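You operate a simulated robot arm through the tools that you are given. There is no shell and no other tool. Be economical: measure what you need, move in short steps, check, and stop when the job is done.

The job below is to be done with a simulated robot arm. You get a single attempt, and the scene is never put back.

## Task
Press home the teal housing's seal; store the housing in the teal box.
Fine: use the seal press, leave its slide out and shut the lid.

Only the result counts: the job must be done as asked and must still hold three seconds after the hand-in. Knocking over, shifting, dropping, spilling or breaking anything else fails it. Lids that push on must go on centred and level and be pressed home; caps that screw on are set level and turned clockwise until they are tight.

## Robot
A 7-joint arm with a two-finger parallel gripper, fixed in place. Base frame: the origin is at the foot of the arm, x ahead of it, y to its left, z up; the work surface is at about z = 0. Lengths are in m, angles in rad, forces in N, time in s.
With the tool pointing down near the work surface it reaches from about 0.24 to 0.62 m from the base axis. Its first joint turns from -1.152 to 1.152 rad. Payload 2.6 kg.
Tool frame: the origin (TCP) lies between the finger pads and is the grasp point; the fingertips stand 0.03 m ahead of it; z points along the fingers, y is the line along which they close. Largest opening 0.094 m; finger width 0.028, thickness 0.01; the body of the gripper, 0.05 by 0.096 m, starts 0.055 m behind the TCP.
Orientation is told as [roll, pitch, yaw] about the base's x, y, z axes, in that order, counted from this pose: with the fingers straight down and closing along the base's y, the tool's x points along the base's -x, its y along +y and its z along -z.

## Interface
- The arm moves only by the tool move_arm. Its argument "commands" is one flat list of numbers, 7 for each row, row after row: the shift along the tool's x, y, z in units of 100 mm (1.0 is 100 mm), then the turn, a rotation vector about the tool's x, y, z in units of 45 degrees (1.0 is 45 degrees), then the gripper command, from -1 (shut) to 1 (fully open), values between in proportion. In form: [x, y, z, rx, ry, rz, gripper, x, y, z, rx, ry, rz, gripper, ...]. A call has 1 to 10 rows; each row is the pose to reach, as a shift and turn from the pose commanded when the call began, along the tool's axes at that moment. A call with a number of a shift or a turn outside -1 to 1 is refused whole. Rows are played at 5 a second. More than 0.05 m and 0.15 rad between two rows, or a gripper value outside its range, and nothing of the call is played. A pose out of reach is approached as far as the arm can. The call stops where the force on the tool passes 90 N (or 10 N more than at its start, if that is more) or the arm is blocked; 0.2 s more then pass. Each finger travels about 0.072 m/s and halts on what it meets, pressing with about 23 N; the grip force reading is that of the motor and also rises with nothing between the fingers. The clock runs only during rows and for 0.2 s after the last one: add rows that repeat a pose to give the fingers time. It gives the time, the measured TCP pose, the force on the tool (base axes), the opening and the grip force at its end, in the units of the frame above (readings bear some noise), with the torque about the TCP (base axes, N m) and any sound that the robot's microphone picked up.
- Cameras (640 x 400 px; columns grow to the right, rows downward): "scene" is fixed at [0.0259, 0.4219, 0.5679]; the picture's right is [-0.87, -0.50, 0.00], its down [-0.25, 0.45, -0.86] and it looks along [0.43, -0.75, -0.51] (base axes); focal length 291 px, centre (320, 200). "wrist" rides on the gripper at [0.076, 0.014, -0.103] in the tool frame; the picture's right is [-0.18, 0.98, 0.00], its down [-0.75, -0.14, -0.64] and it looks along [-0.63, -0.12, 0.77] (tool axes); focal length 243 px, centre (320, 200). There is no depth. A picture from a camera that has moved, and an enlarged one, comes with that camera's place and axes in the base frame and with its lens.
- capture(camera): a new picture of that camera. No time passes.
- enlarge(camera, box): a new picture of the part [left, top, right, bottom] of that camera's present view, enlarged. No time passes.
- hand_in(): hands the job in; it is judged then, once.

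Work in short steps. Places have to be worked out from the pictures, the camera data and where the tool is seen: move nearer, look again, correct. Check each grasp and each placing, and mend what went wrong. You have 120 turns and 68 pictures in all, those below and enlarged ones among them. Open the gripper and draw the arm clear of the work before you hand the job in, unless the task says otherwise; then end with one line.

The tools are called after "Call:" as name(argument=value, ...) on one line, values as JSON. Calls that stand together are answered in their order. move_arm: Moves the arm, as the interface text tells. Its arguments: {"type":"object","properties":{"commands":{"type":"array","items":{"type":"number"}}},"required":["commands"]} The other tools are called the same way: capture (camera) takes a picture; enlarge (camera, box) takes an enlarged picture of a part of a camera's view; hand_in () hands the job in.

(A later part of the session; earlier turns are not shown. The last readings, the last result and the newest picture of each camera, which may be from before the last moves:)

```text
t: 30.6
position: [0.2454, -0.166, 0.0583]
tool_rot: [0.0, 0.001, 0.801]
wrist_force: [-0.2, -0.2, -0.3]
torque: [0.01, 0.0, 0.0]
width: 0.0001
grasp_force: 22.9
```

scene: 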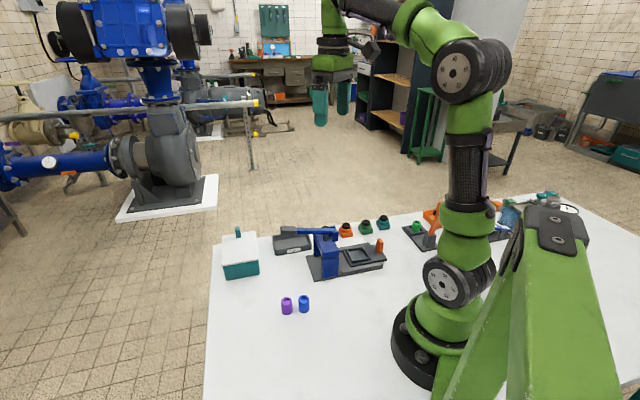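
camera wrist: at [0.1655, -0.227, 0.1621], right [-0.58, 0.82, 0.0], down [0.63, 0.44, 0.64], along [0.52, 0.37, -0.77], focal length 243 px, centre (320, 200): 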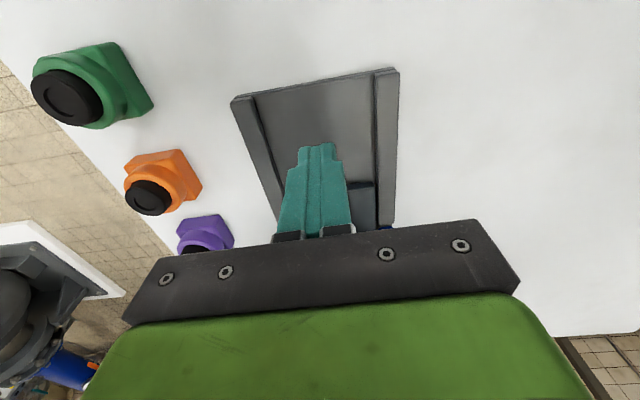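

Call:
move_arm(commands=[-0.02, 0, 0, 0, 0, 0, -1, -0.04, 0, 0, 0, 0, 0, -1, -0.06, 0, 0, 0, 0, 0, -1, -0.08, 0, 0, 0, 0, 0, -1, -0.08, 0, 0, 0, 0, 0, -1])

Call:
enlarge(camera="scene", box=[300, 205, 400, 285])

```text
t: 31.8
position: [0.2487, -0.1643, 0.0593]
tool_rot: [0.0, 0.005, 0.792]
wrist_force: [-34.8, -27.0, 14.2]
torque: [0.12, -0.21, -0.18]
width: 0.0
grasp_force: 23.1
```

```text
5.00 times, centred on (350, 245) of scene
camera zoom: at [0.0259, 0.4219, 0.5679], right [-0.87, -0.5, 0.0], down [-0.25, 0.45, -0.86], along [0.43, -0.75, -0.51], focal length 1454 px, centre (170, -25)
```

zoom: 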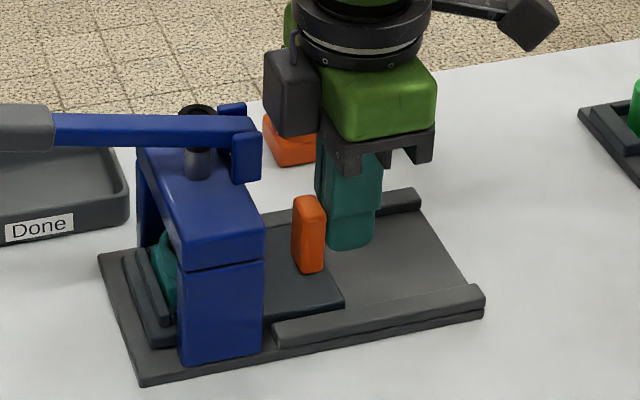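

Firm stop at about 43 N at finger level: the slide is fully in. I back off, raise, and travel along the axis to above the lever knob.

Call:
move_arm(commands=[0.15, 0, 0, 0, 0, 0, -1, 0.3, 0, -0.2, 0, 0, 0, -1, 0.3, 0, -0.6, 0, 0, 0, -1, 0.3, 0, -1, 0, 0, 0, -1, 0.3, 0, -1, 0, 0, 0, -1])

Call:
move_arm(commands=[0, 0, -0.4, 0, 0, 0, -1, 0, 0, -0.8, 0, 0, 0, -1, -0.4, 0, -0.9, 0, 0, 0, -1, -0.8, 0, -0.9, 0, 0, 0, -1, -1, 0, -0.9, 0, 0, 0, -1, -1, 0, -0.9, 0, 0, 0, -1])

Call:
capture(camera="wrist")

```text
t: 33.0
position: [0.2307, -0.1829, 0.1587]
tool_rot: [-0.002, 0.0, 0.803]
wrist_force: [-0.3, 0.1, -0.7]
torque: [0.01, 0.0, -0.01]
width: 0.0
grasp_force: 23.1
```

```text
t: 34.4
position: [0.2998, -0.1121, 0.2475]
tool_rot: [0.001, 0.001, 0.803]
wrist_force: [0.4, -0.3, -0.2]
torque: [0.04, 0.02, 0.02]
width: 0.0
grasp_force: 22.7
```

```text
26 pictures are left
camera wrist: at [0.2359, -0.1554, 0.3513], right [-0.58, 0.82, 0.0], down [0.63, 0.44, 0.64], along [0.52, 0.37, -0.77], focal length 243 px, centre (320, 200)
```

wrist: 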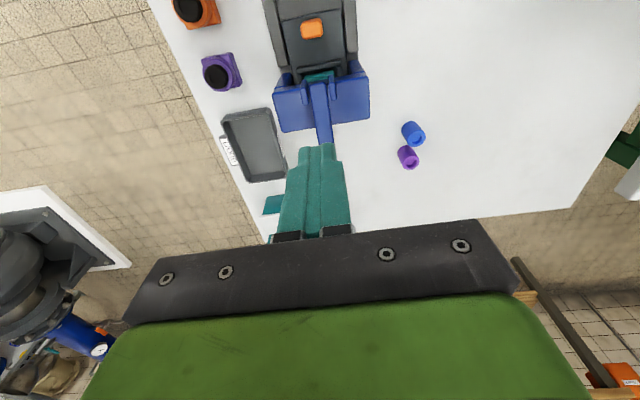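

The lever lies on the tool's x-line, under the closed fingers. I move over the knob and down to just above it.

Call:
move_arm(commands=[-0.5, 0, 0, 0, 0, 0, -1, -0.99, 0, 0, 0, 0, 0, -1, -0.99, 0, 0.3, 0, 0, 0, -1, -0.99, 0, 0.45, 0, 0, 0, -1, -0.99, 0, 0.45, 0, 0, 0, -1])

Call:
enlarge(camera="scene", box=[220, 180, 380, 280])

```text
t: 35.6
position: [0.3685, -0.0395, 0.2033]
tool_rot: [0.0, 0.001, 0.801]
wrist_force: [-0.3, -0.5, 0.3]
torque: [-0.01, 0.0, 0.01]
width: 0.0002
grasp_force: 23.2
```

```text
4.00 times, centred on (300, 230) of scene
camera zoom: at [0.0259, 0.4219, 0.5679], right [-0.87, -0.5, 0.0], down [-0.25, 0.45, -0.86], along [0.43, -0.75, -0.51], focal length 1164 px, centre (400, 80)
```

zoom: 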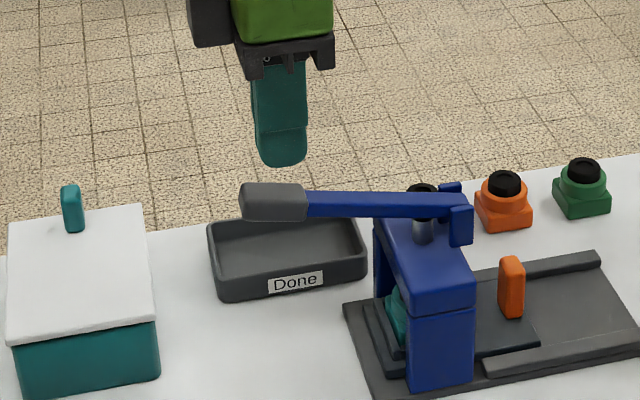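

Fingertips are right above the grey knob. I press down gradually.

Call:
move_arm(commands=[0, 0, 0.1, 0, 0, 0, -1, 0, 0, 0.2, 0, 0, 0, -1, 0, 0, 0.3, 0, 0, 0, -1, 0, 0, 0.4, 0, 0, 0, -1, 0, 0, 0.4, 0, 0, 0, -1])

Call:
enlarge(camera="scene", box=[220, 180, 380, 280])

```text
t: 36.8
position: [0.3693, -0.0392, 0.1633]
tool_rot: [0.001, 0.001, 0.801]
wrist_force: [-0.4, -0.1, 1.6]
torque: [0.02, -0.02, 0.03]
width: 0.0
grasp_force: 23.6
```

```text
4.00 times, centred on (300, 230) of scene
camera zoom: at [0.0259, 0.4219, 0.5679], right [-0.87, -0.5, 0.0], down [-0.25, 0.45, -0.86], along [0.43, -0.75, -0.51], focal length 1164 px, centre (400, 80)
```

zoom: 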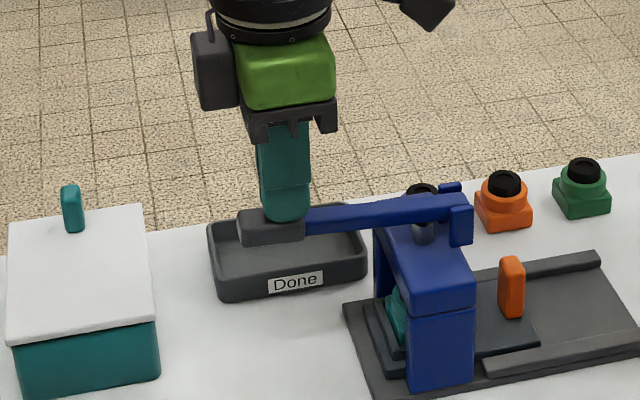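

The lever turns down easily. I continue pressing.

Call:
move_arm(commands=[0, 0, 0.08, 0, 0, 0, -1, 0, 0, 0.16, 0, 0, 0, -1, 0.01, 0, 0.24, 0, 0, 0, -1, 0.02, 0, 0.32, 0, 0, 0, -1, 0.03, 0, 0.4, 0, 0, 0, -1, 0.03, 0, 0.4, 0, 0, 0, -1])

Call:
enlarge(camera="scene", box=[220, 180, 380, 280])

```text
t: 38.2
position: [0.3663, -0.0407, 0.1238]
tool_rot: [0.0, -0.002, 0.801]
wrist_force: [0.2, 3.9, 21.8]
torque: [0.02, 0.16, 0.12]
width: 0.0
grasp_force: 23.3
```

```text
4.00 times, centred on (300, 230) of scene
camera zoom: at [0.0258, 0.4219, 0.5679], right [-0.87, -0.5, 0.0], down [-0.25, 0.45, -0.86], along [0.43, -0.75, -0.51], focal length 1164 px, centre (400, 80)
```

zoom: 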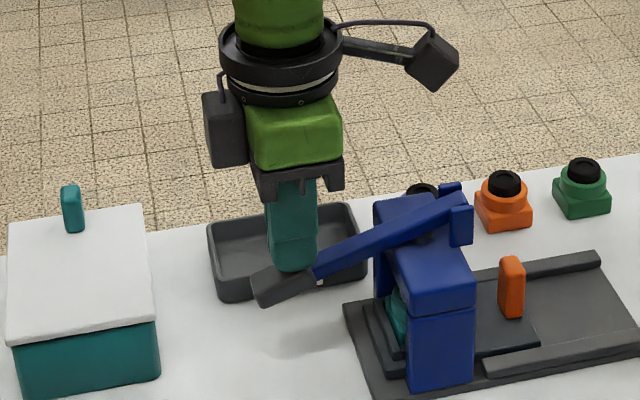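

Resistance (22 N) has begun: the seal is being pressed. I continue in small steps.

Call:
move_arm(commands=[0, 0, 0.03, 0, 0, 0, -1, 0, 0, 0.06, 0, 0, 0, -1, 0, 0, 0.09, 0, 0, 0, -1, 0, 0, 0.12, 0, 0, 0, -1, 0, 0, 0.12, 0, 0, 0, -1])

```text
t: 38.9
position: [0.368, -0.0417, 0.1234]
tool_rot: [-0.005, -0.005, 0.795]
wrist_force: [-11.9, 2.4, 28.7]
torque: [-0.08, 0.58, -0.11]
width: 0.0002
grasp_force: 23.5
stopped in row 3: the force on the tool passed its limit at 96 N (the readings are from after the stop); the commanded pose is now the measured one
```

Force passed 90 N with little motion. I look at the ram and housing.

Call:
enlarge(camera="scene", box=[280, 220, 350, 275])

```text
7.27 times, centred on (315, 248) of scene
camera zoom: at [0.0258, 0.4219, 0.5679], right [-0.87, -0.5, 0.0], down [-0.25, 0.45, -0.86], along [0.43, -0.75, -0.51], focal length 2115 px, centre (356, -146)
```

zoom: 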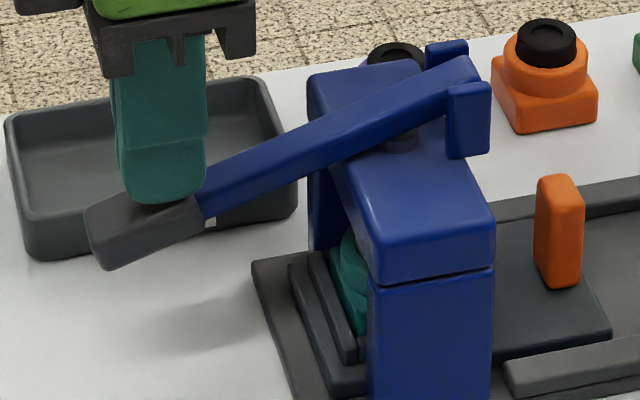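

I press again in finer steps to see whether the lever yields further or is at a hard stop.

Call:
move_arm(commands=[0, 0, 0.01, 0, 0, 0, -1, 0, 0, 0.02, 0, 0, 0, -1, 0, 0, 0.03, 0, 0, 0, -1, 0, 0, 0.04, 0, 0, 0, -1, 0, 0, 0.04, 0, 0, 0, -1])

```text
t: 40.1
position: [0.3666, -0.0418, 0.123]
tool_rot: [-0.008, -0.008, 0.792]
wrist_force: [-26.6, 1.6, 78.4]
torque: [-0.34, 1.46, -0.13]
width: 0.0
grasp_force: 23.1
```

78 N with no further travel: a hard stop. I raise the tool and see whether the lever returns.

Call:
move_arm(commands=[0, 0, -0.3, 0, 0, 0, -1, 0, 0, -0.6, 0, 0, 0, -1, 0, 0, -0.9, 0, 0, 0, -1, 0, 0, -0.9, 0, 0, 0, -1])

Call:
enlarge(camera="scene", box=[220, 180, 380, 280])

```text
t: 41.1
position: [0.3661, -0.0426, 0.2084]
tool_rot: [-0.003, -0.005, 0.799]
wrist_force: [0.7, 0.1, -0.4]
torque: [0.04, -0.01, 0.0]
width: 0.0001
grasp_force: 22.8
```

```text
4.00 times, centred on (300, 230) of scene
camera zoom: at [0.0259, 0.4219, 0.5679], right [-0.87, -0.5, 0.0], down [-0.25, 0.45, -0.86], along [0.43, -0.75, -0.51], focal length 1164 px, centre (400, 80)
```

zoom: 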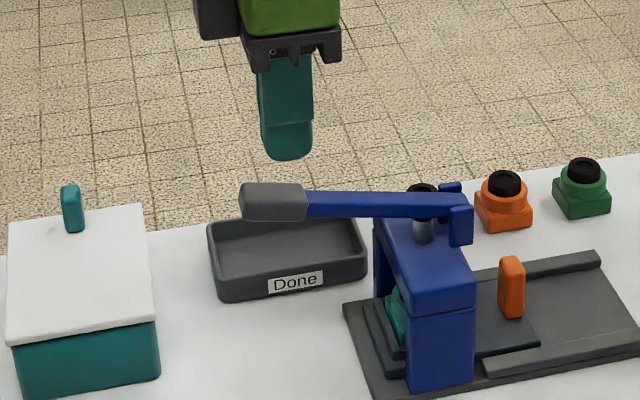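

The lever springs back. Now I retrace to the handle: up and back along the axis, then down behind the handle.

Call:
move_arm(commands=[0, 0, -0.4, 0, 0, 0, -1, 0.35, 0, -0.4, 0, 0, 0, -1, 0.7, 0, -0.4, 0, 0, 0, -1, 1, 0, -0.4, 0, 0, 0, -1, 1, 0, -0.4, 0, 0, 0, -1])

Call:
move_arm(commands=[0.4, 0, 0, 0, 0, 0, 0.1, 0.8, 0, 0, 0, 0, 0, 0.1, 0.93, 0, 0.4, 0, 0, 0, 0.1, 0.93, 0, 0.8, 0, 0, 0, 0.1, 0.93, 0, 0.8, 0, 0, 0, 0.1])

Call:
capture(camera="wrist")

```text
t: 42.3
position: [0.2974, -0.1138, 0.248]
tool_rot: [-0.003, -0.004, 0.797]
wrist_force: [0.5, -0.8, -0.2]
torque: [-0.04, 0.0, -0.01]
width: 0.0001
grasp_force: 23.7
```

```text
t: 43.5
position: [0.2299, -0.1789, 0.1675]
tool_rot: [-0.004, -0.004, 0.797]
wrist_force: [0.5, 0.8, 0.0]
torque: [0.01, 0.0, 0.01]
width: 0.0517
grasp_force: 0.0
```

```text
20 pictures are left
camera wrist: at [0.1659, -0.2239, 0.2695], right [-0.57, 0.82, 0.0], down [0.62, 0.44, 0.65], along [0.53, 0.37, -0.76], focal length 243 px, centre (320, 200)
```

wrist: 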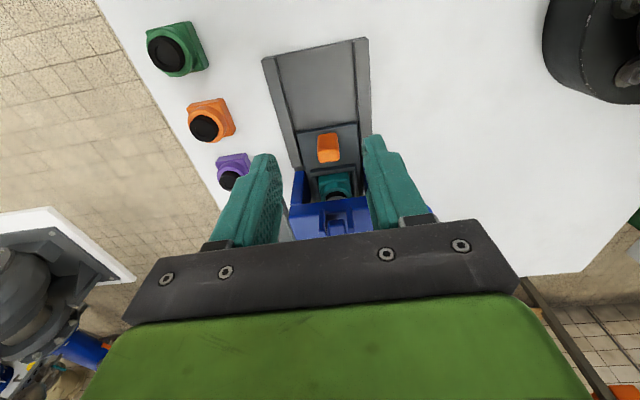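

The handle is about 42 mm ahead of the tool, well centred. I lower, advance and grip it with a partial overlap.

Call:
move_arm(commands=[0, 0, 0.4, 0, 0, 0, 0.1, 0, 0, 0.8, 0, 0, 0, 0.1, 0, 0, 1, 0, 0, 0, 0.1, 0, 0, 1, 0, 0, 0, 0.1])

Call:
move_arm(commands=[-0.15, 0.005, 0.08, 0, 0, 0, 0.1, -0.29, 0.005, 0.08, 0, 0, 0, 0.1, -0.29, 0.005, 0.08, 0, 0, 0, -0.4, -0.29, 0.005, 0.08, 0, 0, 0, -0.8, -0.29, 0.005, 0.08, 0, 0, 0, -0.8, -0.29, 0.005, 0.08, 0, 0, 0, -0.8])

```text
t: 44.5
position: [0.2316, -0.1798, 0.0665]
tool_rot: [-0.003, -0.003, 0.796]
wrist_force: [-0.2, 0.4, -0.1]
torque: [-0.03, 0.01, -0.02]
width: 0.0516
grasp_force: 0.0
```

```text
t: 45.9
position: [0.2526, -0.1585, 0.059]
tool_rot: [-0.003, -0.004, 0.794]
wrist_force: [-1.8, 2.4, -0.8]
torque: [-0.11, 0.14, 0.03]
width: 0.0261
grasp_force: 45.4
```

Handle gripped. I pull the slide out in small steps.

Call:
move_arm(commands=[0.05, 0, 0, 0, 0, 0, -0.8, 0.1, 0, 0, 0, 0, 0, -0.8, 0.15, 0, 0, 0, 0, 0, -0.8, 0.2, 0, 0, 0, 0, 0, -0.8, 0.25, 0, 0, 0, 0, 0, -0.8, 0.3, 0, 0, 0, 0, 0, -0.8, 0.3, 0, 0, 0, 0, 0, -0.8])

```text
t: 47.5
position: [0.2303, -0.1803, 0.0585]
tool_rot: [-0.002, -0.002, 0.795]
wrist_force: [-3.7, 4.0, -15.5]
torque: [0.06, -0.05, 0.07]
width: 0.026
grasp_force: 45.1
```

Call:
move_arm(commands=[0.05, 0.002, 0.003, 0, 0, 0, -0.8, 0.1, 0.002, 0.003, 0, 0, 0, -0.8, 0.15, 0.002, 0.003, 0, 0, 0, -0.8, 0.2, 0.002, 0.003, 0, 0, 0, -0.8, 0.25, 0.003, 0.003, 0, 0, 0, -0.8, 0.3, 0.003, 0.003, 0, 0, 0, -0.8, 0.35, 0.003, 0.003, 0, 0, 0, -0.8, 0.35, 0.003, 0.003, 0, 0, 0, -0.8])

```text
t: 49.3
position: [0.2061, -0.2051, 0.0582]
tool_rot: [-0.003, -0.004, 0.795]
wrist_force: [-14.7, 14.8, 21.9]
torque: [0.22, -0.21, 0.19]
width: 0.026
grasp_force: 45.1
```

65 mm out. I trim and continue about 30 mm, until the outer stop.

Call:
move_arm(commands=[0, 0.01, -0.006, 0, 0, 0, -0.8, 0.05, 0.01, -0.006, 0, 0, 0, -0.8, 0.1, 0.01, -0.006, 0, 0, 0, -0.8, 0.15, 0.01, -0.006, 0, 0, 0, -0.8, 0.2, 0.01, -0.006, 0, 0, 0, -0.8, 0.25, 0.01, -0.006, 0, 0, 0, -0.8, 0.28, 0.01, -0.006, 0, 0, 0, -0.8, 0.28, 0.01, -0.006, 0, 0, 0, -0.8])

Call:
enlarge(camera="scene", box=[300, 205, 400, 285])

```text
t: 51.1
position: [0.1861, -0.2253, 0.0596]
tool_rot: [-0.003, -0.003, 0.797]
wrist_force: [6.0, -5.9, -31.6]
torque: [-0.44, 0.42, 0.04]
width: 0.0265
grasp_force: 45.2
```

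```text
5.00 times, centred on (350, 245) of scene
camera zoom: at [0.026, 0.4218, 0.568], right [-0.87, -0.5, 0.0], down [-0.25, 0.45, -0.86], along [0.43, -0.75, -0.51], focal length 1454 px, centre (170, -25)
```

zoom: 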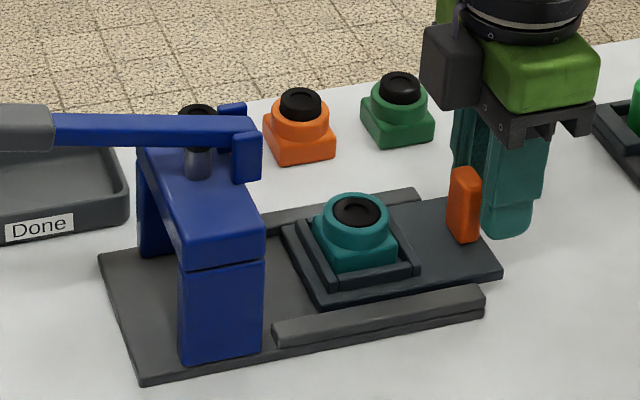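

The seal is now flush. The slide is about 2 mm short of its original out position, so I pull slightly more.

Call:
move_arm(commands=[0, 0, 0.008, 0, 0, 0, -0.8, 0.02, 0, 0.008, 0, 0, 0, -0.8, 0.04, 0, 0.008, 0, 0, 0, -0.8, 0.04, 0, 0.008, 0, 0, 0, -0.8])

```text
t: 52.1
position: [0.1844, -0.2254, 0.0596]
tool_rot: [-0.005, -0.005, 0.798]
wrist_force: [7.6, 15.6, 16.6]
torque: [0.05, -0.05, 0.14]
width: 0.0259
grasp_force: 44.9
```

Slide is at its outer stop (16 N axial). I release the handle, back off and lift clear.

Call:
move_arm(commands=[-0.01, 0, 0, 0, 0, 0, -0.8, -0.01, 0, 0, 0, 0, 0, 0.0, -0.01, 0, 0, 0, 0, 0, 0.0, 0.15, 0, 0, 0, 0, 0, 0.0, 0.25, 0, -0.2, 0, 0, 0, 0.0, 0.25, 0, -0.6, 0, 0, 0, 0.0, 0.25, 0, -1, 0, 0, 0, 0, 0.25, 0, -1, 0, 0, 0, 0])

```text
t: 53.9
position: [0.1644, -0.2441, 0.1585]
tool_rot: [-0.003, -0.003, 0.795]
wrist_force: [0.9, -0.4, 0.7]
torque: [0.02, 0.02, 0.0]
width: 0.0471
grasp_force: 0.2
```

I climb, and over two calls turn toward yaw -45° while travelling outward to the box.

Call:
move_arm(commands=[0, 0, -0.3, 0, 0, 0.125, 0, -0.1, -0.05, -0.6, 0, 0, 0.25, 0, -0.3, -0.1, -0.9, 0, 0, 0.375, 0, -0.5, -0.15, -0.9, 0, 0, 0.5, 0, -0.7, -0.2, -0.9, 0, 0, 0.625, 0, -0.85, -0.25, -0.9, 0, 0, 0.75, 0, -1, -0.3, -0.9, 0, 0, 0.875, 0, -1, -0.3, -0.9, 0, 0, 1, 0])

```text
t: 55.7
position: [0.257, -0.1937, 0.2496]
tool_rot: [0.001, -0.006, 0.009]
wrist_force: [-0.1, 0.7, -0.3]
torque: [0.04, 0.03, -0.02]
width: 0.0469
grasp_force: 0.0
```

Yaw is now 0. I continue toward the box.

Call:
move_arm(commands=[-0.25, 0.14, 0, 0, 0, 0.125, 0, -0.5, 0.28, 0, 0, 0, 0.25, 0, -0.75, 0.41, 0, 0, 0, 0.375, 0, -1, 0.55, 0, 0, 0, 0.5, 0])

```text
t: 56.7
position: [0.3566, -0.1373, 0.2494]
tool_rot: [0.001, -0.006, -0.384]
wrist_force: [0.6, 0.0, 0.2]
torque: [0.02, 0.01, 0.0]
width: 0.047
grasp_force: 0.0
```

Call:
move_arm(commands=[-0.18, 0.21, 0, 0, 0, 0.125, 0, -0.36, 0.43, 0, 0, 0, 0.25, 0, -0.53, 0.64, 0, 0, 0, 0.375, 0, -0.71, 0.85, 0, 0, 0, 0.5, 0])

```text
t: 57.7
position: [0.4537, -0.0861, 0.2507]
tool_rot: [0.003, -0.003, -0.776]
wrist_force: [-0.1, -0.1, -0.2]
torque: [0.02, -0.01, 0.0]
width: 0.047
grasp_force: 0.1
```

Call:
move_arm(commands=[-0.1, 0.33, 0, 0, 0, 0, 0, -0.2, 0.66, 0.1, 0, 0, 0, 0, -0.32, 1, 0.3, 0, 0, 0, 0, -0.32, 1, 0.3, 0, 0, 0, 0])

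Call:
capture(camera="wrist")

```text
t: 58.7
position: [0.5469, -0.0358, 0.2223]
tool_rot: [0.003, -0.006, -0.775]
wrist_force: [0.1, 0.0, 1.1]
torque: [0.06, 0.01, -0.01]
width: 0.047
grasp_force: 0.1
```

```text
18 pictures are left
camera wrist: at [0.501, 0.0281, 0.3237], right [0.82, 0.57, 0.0], down [0.44, -0.63, 0.64], along [0.37, -0.53, -0.76], focal length 243 px, centre (320, 200)
```

wrist: 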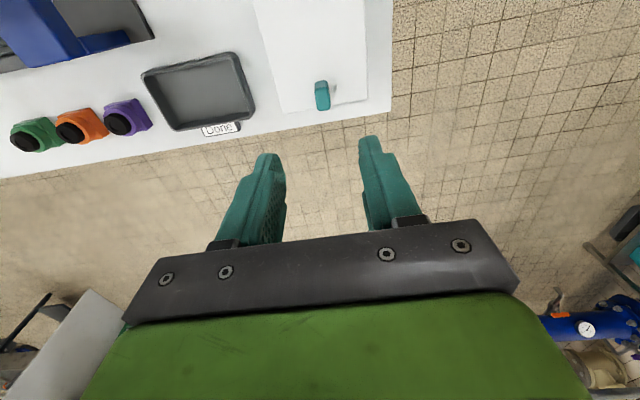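

Tab at about (0.546, -0.032), 15 mm thick, aligned between the fingers. I descend over it.

Call:
move_arm(commands=[0.04, 0.02, 0.3, 0, 0, 0, 0, 0.04, 0.02, 0.6, 0, 0, 0, 0, 0.04, 0.02, 0.9, 0, 0, 0, 0, 0.04, 0.02, 0.9, 0, 0, 0, 0])

Call:
capture(camera="wrist")

Call:
enlarge(camera="scene", box=[200, 195, 300, 275])

```text
t: 59.7
position: [0.5444, -0.0314, 0.131]
tool_rot: [0.003, -0.002, -0.775]
wrist_force: [-0.2, -0.6, -0.3]
torque: [0.02, 0.02, -0.01]
width: 0.0469
grasp_force: 0.0
```

```text
17 pictures are left
camera wrist: at [0.4989, 0.0319, 0.2335], right [0.82, 0.57, 0.0], down [0.44, -0.63, 0.64], along [0.37, -0.53, -0.76], focal length 243 px, centre (320, 200)
```

wrist: 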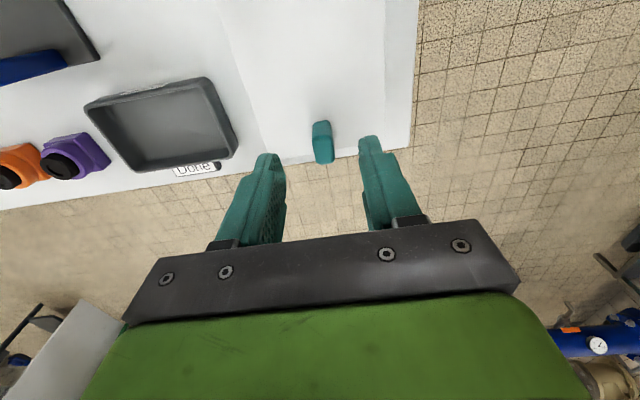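

```text
5.00 times, centred on (250, 235) of scene
camera zoom: at [0.0259, 0.4219, 0.5679], right [-0.87, -0.5, 0.0], down [-0.25, 0.45, -0.86], along [0.43, -0.75, -0.51], focal length 1454 px, centre (670, 25)
```

zoom: 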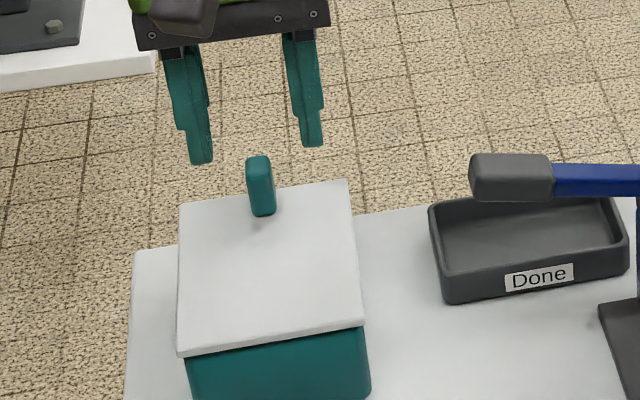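

Centred. I lower 35 mm and grip the tab.

Call:
move_arm(commands=[0, 0, 0.18, 0, 0, 0, 0, 0, 0, 0.35, 0, 0, 0, 0, 0, 0, 0.35, 0, 0, 0, -0.5, 0, 0, 0.35, 0, 0, 0, -0.9, 0, 0, 0.35, 0, 0, 0, -0.9, 0, 0, 0.35, 0, 0, 0, -0.9])

```text
t: 61.1
position: [0.5452, -0.0292, 0.0958]
tool_rot: [0.008, -0.003, -0.775]
wrist_force: [12.2, 13.4, -7.2]
torque: [-0.36, -0.21, -0.59]
width: 0.0132
grasp_force: 45.2
```

Tab gripped. I try a small hinge-type opening: lift about 14 mm with a matching tilt, assuming the hinge is at the near edge.

Call:
move_arm(commands=[0, 0.006, 0, 0, 0, 0, -0.9, 0.035, 0.006, -0.068, 0, -0.088, 0, -0.9, 0.075, 0.006, -0.135, 0, -0.177, 0, -0.9, 0.075, 0.006, -0.135, 0, -0.177, 0, -0.9])

Call:
enlarge(camera="scene", box=[200, 195, 300, 275])

```text
t: 62.1
position: [0.5386, -0.023, 0.1054]
tool_rot: [0.003, -0.132, -0.772]
wrist_force: [17.6, 18.5, -37.6]
torque: [0.39, 0.03, -0.54]
width: 0.0133
grasp_force: 44.8
```

```text
5.00 times, centred on (250, 235) of scene
camera zoom: at [0.0262, 0.4219, 0.5679], right [-0.87, -0.5, 0.0], down [-0.26, 0.45, -0.86], along [0.43, -0.75, -0.51], focal length 1454 px, centre (670, 25)
```

zoom: 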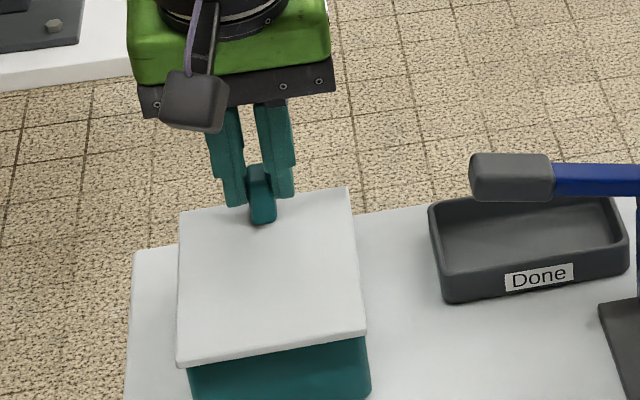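

The lid did not tip: it slid about 8–10 mm toward the near side while resisting lift, so it is a sliding lid. I undo the tilt and lift.

Call:
move_arm(commands=[0.01, -0.004, 0.07, 0, 0.088, 0, -0.9, 0.017, -0.004, 0.128, 0, 0.177, 0, -0.9, 0.017, -0.004, 0.128, 0, 0.177, 0, -0.9])

```text
t: 62.9
position: [0.5429, -0.0277, 0.1041]
tool_rot: [0.015, -0.016, -0.774]
wrist_force: [8.0, 8.1, 38.4]
torque: [-0.06, 0.0, -0.43]
width: 0.0137
grasp_force: 45.1
```

There's an unexpected 38 N upward force at z 0.104. I look.

Call:
enlarge(camera="scene", box=[200, 205, 280, 285])

```text
5.00 times, centred on (240, 245) of scene
camera zoom: at [0.0257, 0.4219, 0.5679], right [-0.87, -0.5, 0.0], down [-0.25, 0.45, -0.86], along [0.43, -0.75, -0.51], focal length 1454 px, centre (720, -25)
```

zoom: 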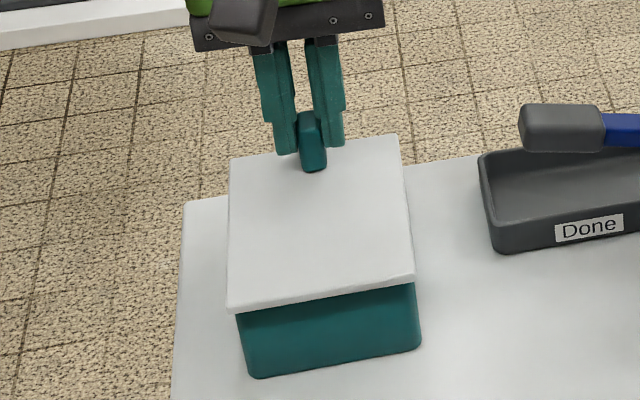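

The fingers had just slipped up the tab (friction load); the lid is still level, slid about 5 mm. I reopen to relax, settle lower, and re-grip.

Call:
move_arm(commands=[0, 0, 0, 0, 0, 0, -0.4, 0, 0, 0, 0, 0, 0, -0.4, 0, 0, 0.005, 0, 0, 0, -0.4, 0, 0, 0.005, 0, 0, 0, -0.9, 0, 0, 0.005, 0, 0, 0, -0.9, 0, 0, 0.005, 0, 0, 0, -0.9])

```text
t: 64.3
position: [0.5406, -0.0258, 0.0951]
tool_rot: [0.007, -0.002, -0.771]
wrist_force: [16.4, 16.5, -10.3]
torque: [-0.04, 0.04, -0.49]
width: 0.0134
grasp_force: 44.9
```

Good. Now I trim sideways and slide the lid toward the near side.

Call:
move_arm(commands=[0, 0.01, 0, 0, 0, 0, -0.9, 0.05, 0.01, 0, 0, 0, 0, -0.9, 0.1, 0.01, 0, 0, 0, 0, -0.9, 0.15, 0.01, 0, 0, 0, 0, -0.9, 0.2, 0.01, 0, 0, 0, 0, -0.9, 0.25, 0.01, 0, 0, 0, 0, -0.9, 0.25, 0.01, 0, 0, 0, 0, -0.9])

Call:
enlarge(camera="scene", box=[200, 205, 280, 285])

```text
t: 65.9
position: [0.5233, -0.0076, 0.096]
tool_rot: [0.004, -0.003, -0.774]
wrist_force: [16.4, 16.8, -17.9]
torque: [-0.06, -0.11, -0.4]
width: 0.0135
grasp_force: 45.7
```

```text
5.00 times, centred on (240, 245) of scene
camera zoom: at [0.026, 0.4219, 0.5679], right [-0.87, -0.5, 0.0], down [-0.25, 0.45, -0.86], along [0.43, -0.75, -0.51], focal length 1454 px, centre (720, -25)
```

zoom: 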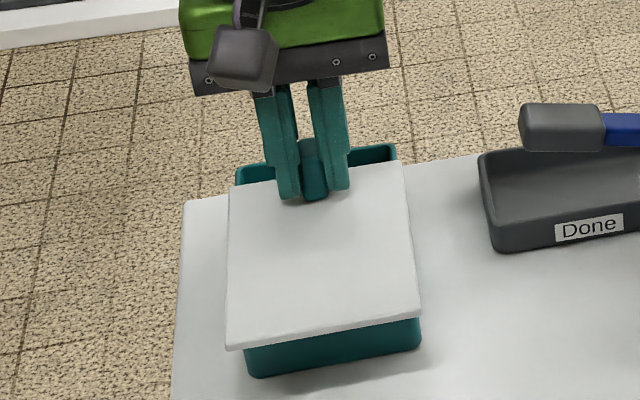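

Confirmed: it slides open. I continue, with a sideways trim.

Call:
move_arm(commands=[0, 0.012, 0.004, 0, 0, 0, -0.9, 0.06, 0.012, 0.004, 0, 0, 0, -0.9, 0.12, 0.012, 0.004, 0, 0, 0, -0.9, 0.18, 0.012, 0.004, 0, 0, 0, -0.9, 0.24, 0.012, 0.004, 0, 0, 0, -0.9, 0.3, 0.012, 0.004, 0, 0, 0, -0.9, 0.36, 0.012, 0.004, 0, 0, 0, -0.9, 0.36, 0.012, 0.004, 0, 0, 0, -0.9])

```text
t: 67.7
position: [0.4982, 0.0185, 0.095]
tool_rot: [0.004, -0.004, -0.773]
wrist_force: [13.8, 13.5, -8.4]
torque: [0.14, 0.09, -0.4]
width: 0.0131
grasp_force: 45.0
```

68 mm open. I go about 20 mm further, gently.

Call:
move_arm(commands=[0, 0.008, 0, 0, 0, 0, -0.9, 0.05, 0.008, 0, 0, 0, 0, -0.9, 0.1, 0.008, 0, 0, 0, 0, -0.9, 0.15, 0.008, 0, 0, 0, 0, -0.9, 0.2, 0.008, 0, 0, 0, 0, -0.9, 0.2, 0.008, 0, 0, 0, 0, -0.9])

Call:
enlarge(camera="scene", box=[190, 205, 290, 285])

```text
t: 69.1
position: [0.4835, 0.0322, 0.095]
tool_rot: [0.006, -0.004, -0.774]
wrist_force: [9.0, 9.4, -3.3]
torque: [-0.23, -0.14, -0.37]
width: 0.0134
grasp_force: 44.9
```

```text
5.00 times, centred on (240, 245) of scene
camera zoom: at [0.0259, 0.4219, 0.5679], right [-0.87, -0.5, 0.0], down [-0.25, 0.45, -0.86], along [0.43, -0.75, -0.51], focal length 1454 px, centre (720, -25)
```

zoom: 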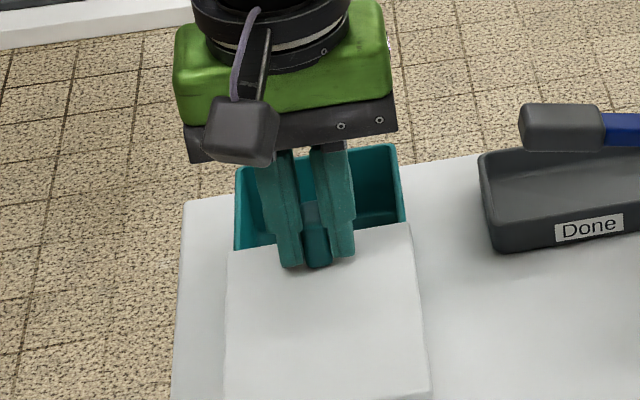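

Lid open about 88 mm. I release the tab and rise.

Call:
move_arm(commands=[0, -0.004, 0, 0, 0, 0, -0.3, 0, -0.004, 0, 0, 0, 0, -0.1, 0, -0.004, -0.05, 0, 0, 0, -0.1, 0, -0.004, -0.4, 0, 0, 0, -0.1, 0, -0.004, -0.8, 0, 0, 0, -0.1, 0, 0, -1, 0, 0, 0, -0.1, 0, 0, -1, 0, 0, 0, -0.1])

Call:
move_arm(commands=[0, -0.1, -0.5, 0, 0, -0.12, 0.15, 0.02, -0.3, -0.6, 0, 0, -0.24, 0.15, 0.04, -0.5, -0.6, 0, 0, -0.36, 0.15, 0.06, -0.7, -0.6, 0, 0, -0.5, 0.15, 0.08, -0.85, -0.6, 0, 0, -0.65, 0.15, 0.1, -1, -0.6, 0, 0, -0.8, 0.15, 0.1, -1, -0.6, 0, 0, -0.95, 0.15])

```text
t: 70.7
position: [0.4844, 0.0319, 0.1945]
tool_rot: [0.004, -0.005, -0.775]
wrist_force: [-0.5, 0.3, 0.1]
torque: [0.01, -0.02, -0.01]
width: 0.0424
grasp_force: 0.0
```

```text
refused: row 1 steps farther than a row can; nothing moved
```

The first row stepped too far; I resend it with a smaller step.

Call:
move_arm(commands=[0, -0.1, -0.3, 0, 0, -0.12, 0.15, 0.02, -0.3, -0.6, 0, 0, -0.24, 0.15, 0.04, -0.5, -0.6, 0, 0, -0.36, 0.15, 0.06, -0.7, -0.6, 0, 0, -0.5, 0.15, 0.08, -0.85, -0.6, 0, 0, -0.65, 0.15, 0.1, -1, -0.6, 0, 0, -0.8, 0.15, 0.1, -1, -0.6, 0, 0, -0.95, 0.15])

```text
t: 72.3
position: [0.4069, -0.0336, 0.2534]
tool_rot: [0.001, -0.007, -0.028]
wrist_force: [-0.1, -0.7, 0.1]
torque: [-0.02, 0.01, 0.0]
width: 0.0541
grasp_force: 0.0
```

Call:
move_arm(commands=[0.15, -0.12, 0, 0, 0, -0.15, 0.15, 0.3, -0.25, 0, 0, 0, -0.3, 0.15, 0.45, -0.38, 0, 0, 0, -0.45, 0.15, 0.6, -0.5, 0, 0, 0, -0.6, 0.15, 0.75, -0.62, 0, 0, 0, -0.75, 0.15, 0.9, -0.75, 0, 0, 0, -0.9, 0.15, 0.9, -0.75, 0, 0, 0, -1, 0.15])

```text
t: 73.9
position: [0.3148, -0.106, 0.2538]
tool_rot: [-0.004, -0.004, 0.758]
wrist_force: [-0.4, 0.5, 0.2]
torque: [0.03, 0.01, 0.02]
width: 0.0543
grasp_force: 0.0
```

Call:
move_arm(commands=[0.35, 0.015, 0, 0, 0, -0.053, 0.15, 0.7, 0.03, 0, 0, 0, -0.053, 0.15, 0.995, 0.045, 0.2, 0, 0, -0.053, 0.15, 0.995, 0.045, 0.6, 0, 0, -0.053, 0.15, 0.995, 0.045, 1, 0, 0, -0.053, 0.15, 0.995, 0.045, 1, 0, 0, -0.053, 0.15])

Call:
capture(camera="wrist")

```text
t: 75.3
position: [0.2384, -0.1698, 0.1543]
tool_rot: [-0.004, -0.004, 0.797]
wrist_force: [0.2, 0.1, -0.6]
torque: [-0.02, 0.0, -0.03]
width: 0.054
grasp_force: 0.0
```

```text
11 pictures are left
camera wrist: at [0.1739, -0.2148, 0.2565], right [-0.58, 0.82, 0.0], down [0.62, 0.44, 0.65], along [0.53, 0.37, -0.76], focal length 243 px, centre (320, 200)
```

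wrist: 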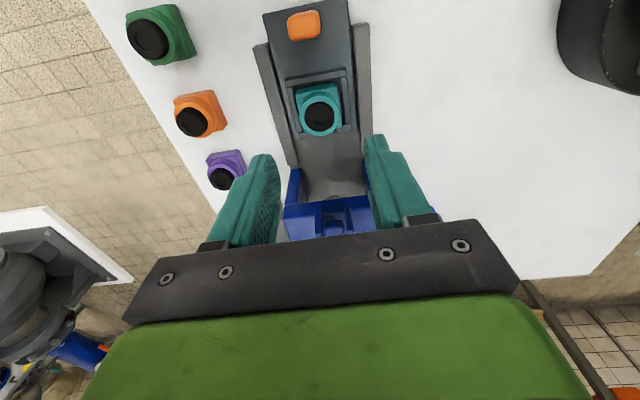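

Housing is ready in the nest with its seal flush. I shift 3 mm inward, descend and grip it.

Call:
move_arm(commands=[-0.03, -0.01, 0.35, 0, 0, 0, 0.15, -0.03, -0.01, 0.7, 0, 0, 0, 0.15, -0.03, -0.01, 0.94, 0, 0, 0, 0.15, -0.03, -0.01, 0.94, 0, 0, 0, 0.15, -0.03, -0.01, 0.94, 0, 0, 0, -0.3, -0.03, -0.01, 0.94, 0, 0, 0, -0.6, -0.03, -0.01, 0.94, 0, 0, 0, -0.6, -0.03, -0.01, 0.94, 0, 0, 0, -0.6])

```text
t: 77.1
position: [0.2421, -0.1686, 0.0599]
tool_rot: [-0.003, -0.002, 0.797]
wrist_force: [0.4, 0.3, -0.2]
torque: [-0.01, -0.01, 0.02]
width: 0.0374
grasp_force: 23.1
```

Gripped at 37.4 mm. I lift it straight up, then climb above lever height.

Call:
move_arm(commands=[0, 0, -0.3, 0, 0, 0, -0.6, 0, 0, -0.65, 0, 0, 0, -0.6, 0, 0, -1, 0, 0, 0, -0.6])

Call:
move_arm(commands=[0, 0, -0.45, 0, 0, 0, -0.6, 0, 0, -0.9, 0, 0, 0, -0.6, -0.3, -0.1, -0.9, 0, 0, 0, -0.6, -0.6, -0.2, -0.9, 0, 0, 0, -0.6, -1, -0.33, -0.9, 0, 0, 0, -0.6, -1, -0.33, -0.9, 0, 0, 0, -0.6])

Call:
move_arm(commands=[-0.4, -0.13, 0, 0, 0, 0, -0.6, -0.8, -0.26, 0, 0, 0, 0, -0.6, -1, -0.33, 0, 0, 0, 0, -0.6, -1, -0.33, 0, 0, 0, 0, -0.6])

```text
t: 77.9
position: [0.2418, -0.1687, 0.1599]
tool_rot: [-0.002, -0.004, 0.799]
wrist_force: [0.1, -0.4, -1.5]
torque: [-0.01, -0.01, -0.04]
width: 0.0374
grasp_force: 22.6
```

```text
t: 79.3
position: [0.336, -0.1202, 0.2498]
tool_rot: [-0.005, -0.002, 0.799]
wrist_force: [0.5, -0.6, -0.3]
torque: [0.01, 0.01, 0.01]
width: 0.0372
grasp_force: 23.2
```

```text
t: 80.3
position: [0.4293, -0.0721, 0.2508]
tool_rot: [-0.003, -0.002, 0.799]
wrist_force: [-1.1, 0.5, -1.8]
torque: [0.0, -0.02, -0.02]
width: 0.0376
grasp_force: 23.6
```

Housing still held. I continue over the box opening.

Call:
move_arm(commands=[-0.4, -0.13, 0, 0, 0, 0, -0.6, -0.8, -0.26, 0, 0, 0, 0, -0.6, -1, -0.364, 0, 0, 0, 0, -0.6, -1, -0.364, 0, 0, 0, 0, -0.6])

Call:
move_arm(commands=[-0.14, 0, 0.3, 0, 0, 0, -0.6, -0.14, 0, 0.7, 0, 0, 0, -0.6, -0.14, 0, 0.9, 0, 0, 0, -0.6, -0.14, 0, 0.9, 0, 0, 0, -0.6])

Call:
enlarge(camera="wrist", box=[180, 0, 460, 190])

Call:
enlarge(camera="scene", box=[190, 195, 290, 285])

```text
t: 81.3
position: [0.5245, -0.025, 0.252]
tool_rot: [-0.004, -0.004, 0.799]
wrist_force: [-0.1, -1.0, -2.7]
torque: [0.01, -0.02, 0.02]
width: 0.0375
grasp_force: 23.1
```

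```text
t: 82.3
position: [0.5351, -0.0163, 0.1614]
tool_rot: [-0.003, -0.006, 0.799]
wrist_force: [-0.5, 0.6, -1.2]
torque: [-0.01, -0.03, 0.0]
width: 0.0374
grasp_force: 22.9
```

```text
2.11 times, centred on (320, 95) of wrist
camera zoom: at [0.4698, -0.0599, 0.2631], right [-0.58, 0.82, 0.0], down [0.62, 0.44, 0.65], along [0.53, 0.37, -0.76], focal length 511 px, centre (320, 421)
```

zoom: 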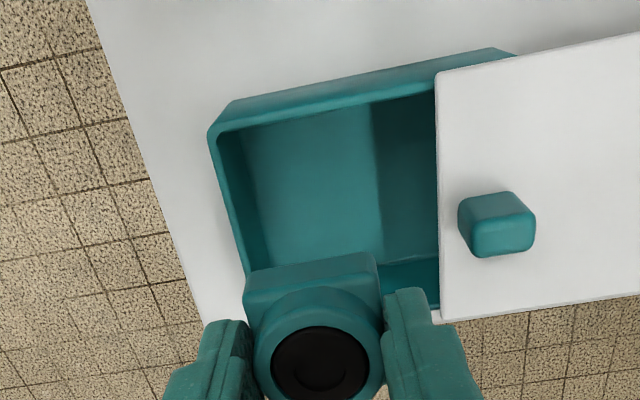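

```text
4.44 times, centred on (240, 240) of scene
camera zoom: at [0.0259, 0.4219, 0.5679], right [-0.87, -0.5, 0.0], down [-0.25, 0.45, -0.86], along [0.43, -0.75, -0.51], focal length 1293 px, centre (676, 22)
```

zoom: 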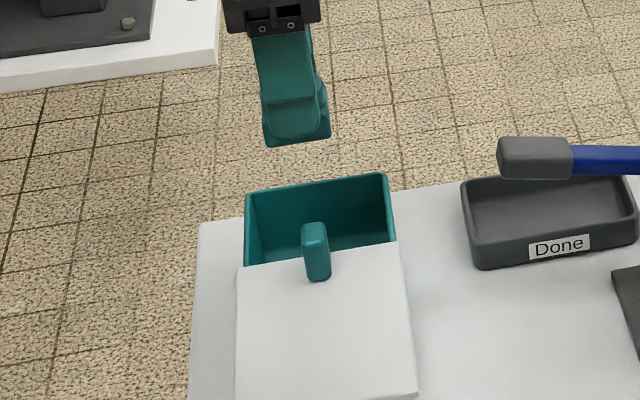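

The opening's centre is about 9 mm further toward the lid than my position. I shift along tool y and descend into the box.

Call:
move_arm(commands=[0, 0.09, 0, 0, 0, 0, -0.6, 0, 0.09, 0.3, 0, 0, 0, -0.6, 0, 0.09, 0.5, 0, 0, 0, -0.6, 0, 0.09, 0.5, 0, 0, 0, -0.6])

Call:
capture(camera="wrist")

```text
t: 83.3
position: [0.5287, -0.0094, 0.1106]
tool_rot: [-0.003, -0.003, 0.797]
wrist_force: [-0.2, 0.7, -1.3]
torque: [0.0, 0.0, 0.03]
width: 0.0377
grasp_force: 23.2
```

```text
8 pictures are left
camera wrist: at [0.4629, -0.0534, 0.2139], right [-0.58, 0.82, 0.0], down [0.62, 0.44, 0.65], along [0.53, 0.37, -0.76], focal length 243 px, centre (320, 200)
```

wrist: 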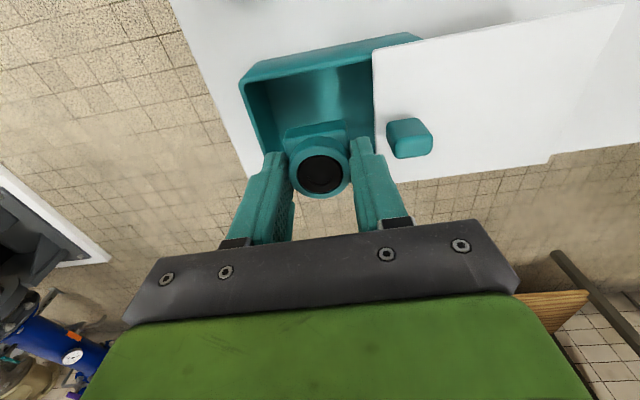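

Centred between the far wall and the lid edge. I descend further.

Call:
move_arm(commands=[0, 0, 0.2, 0, 0, 0, -0.6, 0, 0, 0.4, 0, 0, 0, -0.6, 0, 0, 0.55, 0, 0, 0, -0.6, 0, 0, 0.55, 0, 0, 0, -0.6])

```text
t: 84.3
position: [0.5279, -0.0074, 0.0565]
tool_rot: [-0.004, -0.002, 0.797]
wrist_force: [0.9, -0.3, -1.1]
torque: [-0.01, -0.01, 0.01]
width: 0.0372
grasp_force: 22.7
```

No contact yet; I continue down in small steps to the box floor.

Call:
move_arm(commands=[0, 0, 0.03, 0, 0, 0, -0.6, 0, 0, 0.06, 0, 0, 0, -0.6, 0, 0, 0.08, 0, 0, 0, -0.6, 0, 0, 0.08, 0, 0, 0, -0.6])

```text
t: 85.3
position: [0.5294, -0.0086, 0.0487]
tool_rot: [-0.004, -0.003, 0.796]
wrist_force: [0.7, 0.1, -1.4]
torque: [-0.01, 0.02, 0.03]
width: 0.0372
grasp_force: 22.4
```

Call:
move_arm(commands=[0, 0, 0.015, 0, 0, 0, -0.6, 0, 0, 0.03, 0, 0, 0, -0.6, 0, 0, 0.03, 0, 0, 0, -0.6])

```text
t: 86.1
position: [0.5294, -0.0088, 0.0458]
tool_rot: [-0.005, -0.005, 0.797]
wrist_force: [-3.0, 2.0, 6.5]
torque: [0.07, 0.1, 0.02]
width: 0.0374
grasp_force: 22.8
```

Floor contact. I open the fingers slightly to release and rise straight out.

Call:
move_arm(commands=[0, 0, 0, 0, 0, 0, -0.3, 0, 0, 0, 0, 0, 0, -0.06, 0, 0, 0, 0, 0, 0, -0.06, 0, 0, -0.3, 0, 0, 0, -0.06, 0, 0, -0.65, 0, 0, 0, -0.06, 0, 0, -1, 0, 0, 0, -0.06, 0, 0, -1, 0, 0, 0, -0.06])

Call:
capture(camera="wrist")

```text
t: 87.7
position: [0.5292, -0.0076, 0.1456]
tool_rot: [-0.005, -0.003, 0.8]
wrist_force: [0.0, -0.2, -0.1]
torque: [0.02, -0.04, 0.01]
width: 0.0445
grasp_force: 0.2
```

```text
7 pictures are left
camera wrist: at [0.4642, -0.0528, 0.2484], right [-0.58, 0.82, 0.0], down [0.62, 0.44, 0.65], along [0.53, 0.37, -0.76], focal length 243 px, centre (320, 200)
```

wrist: 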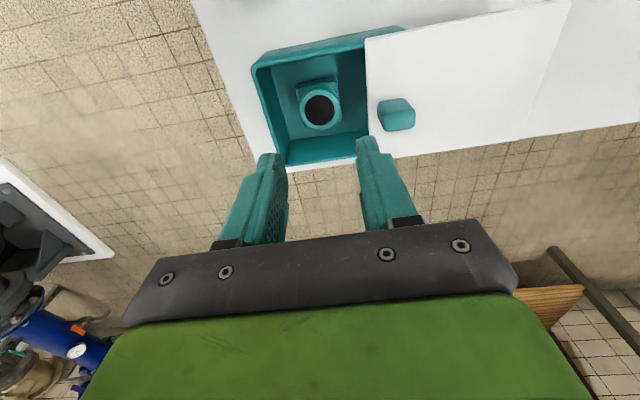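

Housing stands upright in the box, seal flush. Keeping this yaw, I move over the tab so the fingers straddle it along the sliding direction.

Call:
move_arm(commands=[0.01, 0.3, 0, 0, 0, 0, 0.1, 0.03, 0.59, 0, 0, 0, 0, 0.1, 0.03, 0.59, 0.15, 0, 0, 0, 0.1, 0.03, 0.59, 0.15, 0, 0, 0, 0.1])

Call:
capture(camera="wrist")

```text
t: 88.7
position: [0.4835, 0.0293, 0.1308]
tool_rot: [-0.004, -0.003, 0.796]
wrist_force: [-1.7, 0.2, 0.5]
torque: [-0.02, -0.03, 0.04]
width: 0.0521
grasp_force: 0.1
```

```text
6 pictures are left
camera wrist: at [0.4189, -0.015, 0.2327], right [-0.58, 0.82, 0.0], down [0.62, 0.44, 0.65], along [0.53, 0.37, -0.76], focal length 243 px, centre (320, 200)
```

wrist: 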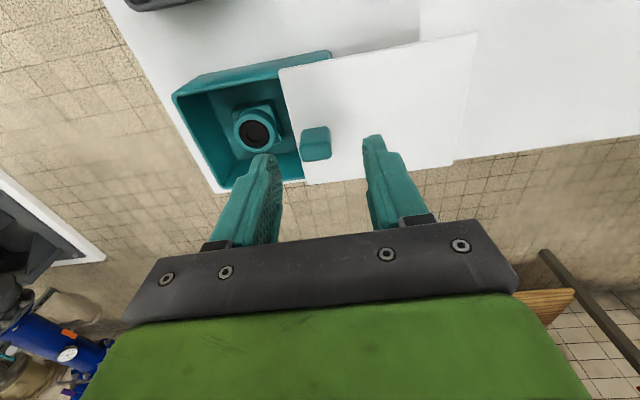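

Tab is nicely between the fingers (about 19 mm along the slide). I lower and grip it.

Call:
move_arm(commands=[0, -0.02, 0.18, 0, 0, 0, 0.1, 0, -0.02, 0.34, 0, 0, 0, 0.1, 0, -0.02, 0.34, 0, 0, 0, -0.3, 0, -0.02, 0.34, 0, 0, 0, -0.8, 0, -0.02, 0.34, 0, 0, 0, -0.8])

```text
t: 89.9
position: [0.485, 0.0293, 0.0962]
tool_rot: [-0.003, -0.003, 0.796]
wrist_force: [0.7, 0.8, -2.4]
torque: [0.35, -0.1, -0.26]
width: 0.0211
grasp_force: 45.4
```

Held at 21 mm. I slide the lid back toward the far side in small steps.

Call:
move_arm(commands=[0, -0.06, 0, 0, 0, 0, -0.8, 0, -0.12, 0, 0, 0, 0, -0.8, 0, -0.18, 0, 0, 0, 0, -0.8, 0, -0.24, 0, 0, 0, 0, -0.8, 0, -0.3, 0, 0, 0, 0, -0.8, 0, -0.36, 0, 0, 0, 0, -0.8, 0, -0.42, 0, 0, 0, 0, -0.8, 0, -0.42, 0, 0, 0, 0, -0.8])

```text
t: 91.7
position: [0.5162, -0.001, 0.0959]
tool_rot: [-0.006, -0.002, 0.795]
wrist_force: [-9.7, -8.2, 4.4]
torque: [0.05, 0.39, -0.2]
width: 0.0213
grasp_force: 44.7
```

Call:
move_arm(commands=[0.005, -0.06, 0, 0, 0, 0, -0.8, 0.005, -0.12, 0, 0, 0, 0, -0.8, 0.005, -0.18, 0, 0, 0, 0, -0.8, 0.005, -0.24, 0, 0, 0, 0, -0.8, 0.005, -0.3, 0, 0, 0, 0, -0.8, 0.005, -0.36, 0, 0, 0, 0, -0.8, 0.005, -0.36, 0, 0, 0, 0, -0.8])

```text
t: 93.3
position: [0.5406, -0.0272, 0.0959]
tool_rot: [-0.003, -0.004, 0.799]
wrist_force: [-11.7, -10.0, 3.0]
torque: [-0.37, 0.76, -0.18]
width: 0.0214
grasp_force: 44.6
```

Now I push the last few mm gently to the stop.

Call:
move_arm(commands=[0.005, -0.02, 0, 0, 0, 0, -0.8, 0.005, -0.04, 0, 0, 0, 0, -0.8, 0.005, -0.06, 0, 0, 0, 0, -0.8, 0.005, -0.08, 0, 0, 0, 0, -0.8, 0.005, -0.08, 0, 0, 0, 0, -0.8])

Call:
enlarge(camera="scene", box=[200, 205, 300, 285])

```text
t: 94.5
position: [0.5456, -0.0316, 0.0962]
tool_rot: [-0.002, -0.003, 0.798]
wrist_force: [-8.2, -7.9, -3.4]
torque: [0.1, 0.21, -0.24]
width: 0.0214
grasp_force: 45.0
```

```text
5.00 times, centred on (250, 245) of scene
camera zoom: at [0.0259, 0.4219, 0.5679], right [-0.87, -0.5, 0.0], down [-0.25, 0.45, -0.86], along [0.43, -0.75, -0.51], focal length 1454 px, centre (670, -25)
```

zoom: 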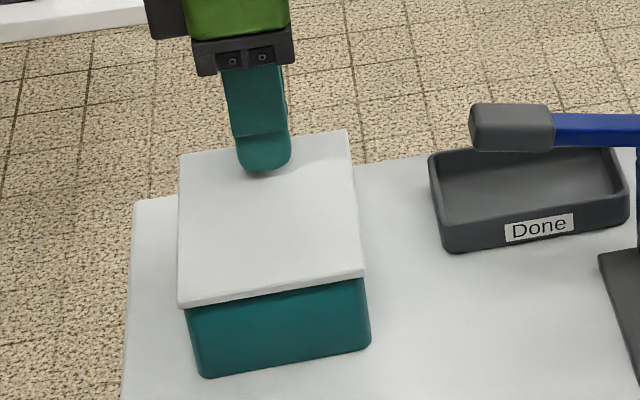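

The lid is within 1–2 mm of its original closed position; no stop force yet, so I push slightly further.

Call:
move_arm(commands=[0.005, -0.01, 0, 0, 0, 0, -0.8, 0.005, -0.02, 0, 0, 0, 0, -0.8, 0.005, -0.03, 0, 0, 0, 0, -0.8, 0.005, -0.03, 0, 0, 0, 0, -0.8])

```text
t: 95.5
position: [0.5478, -0.0324, 0.0947]
tool_rot: [0.0, -0.002, 0.799]
wrist_force: [-16.9, 0.5, -2.2]
torque: [0.13, 0.19, -0.16]
width: 0.0213
grasp_force: 45.3
```

Axial resistance of about 12 N appears; I push 2 mm more to confirm the stop.

Call:
move_arm(commands=[0, -0.01, 0, 0, 0, 0, -0.8, 0, -0.02, 0, 0, 0, 0, -0.8, 0, -0.02, 0, 0, 0, 0, -0.8])

```text
t: 96.3
position: [0.5477, -0.0335, 0.0958]
tool_rot: [0.005, -0.003, 0.795]
wrist_force: [-32.4, 10.3, 4.9]
torque: [0.06, -0.1, -0.22]
width: 0.0212
grasp_force: 45.1
```

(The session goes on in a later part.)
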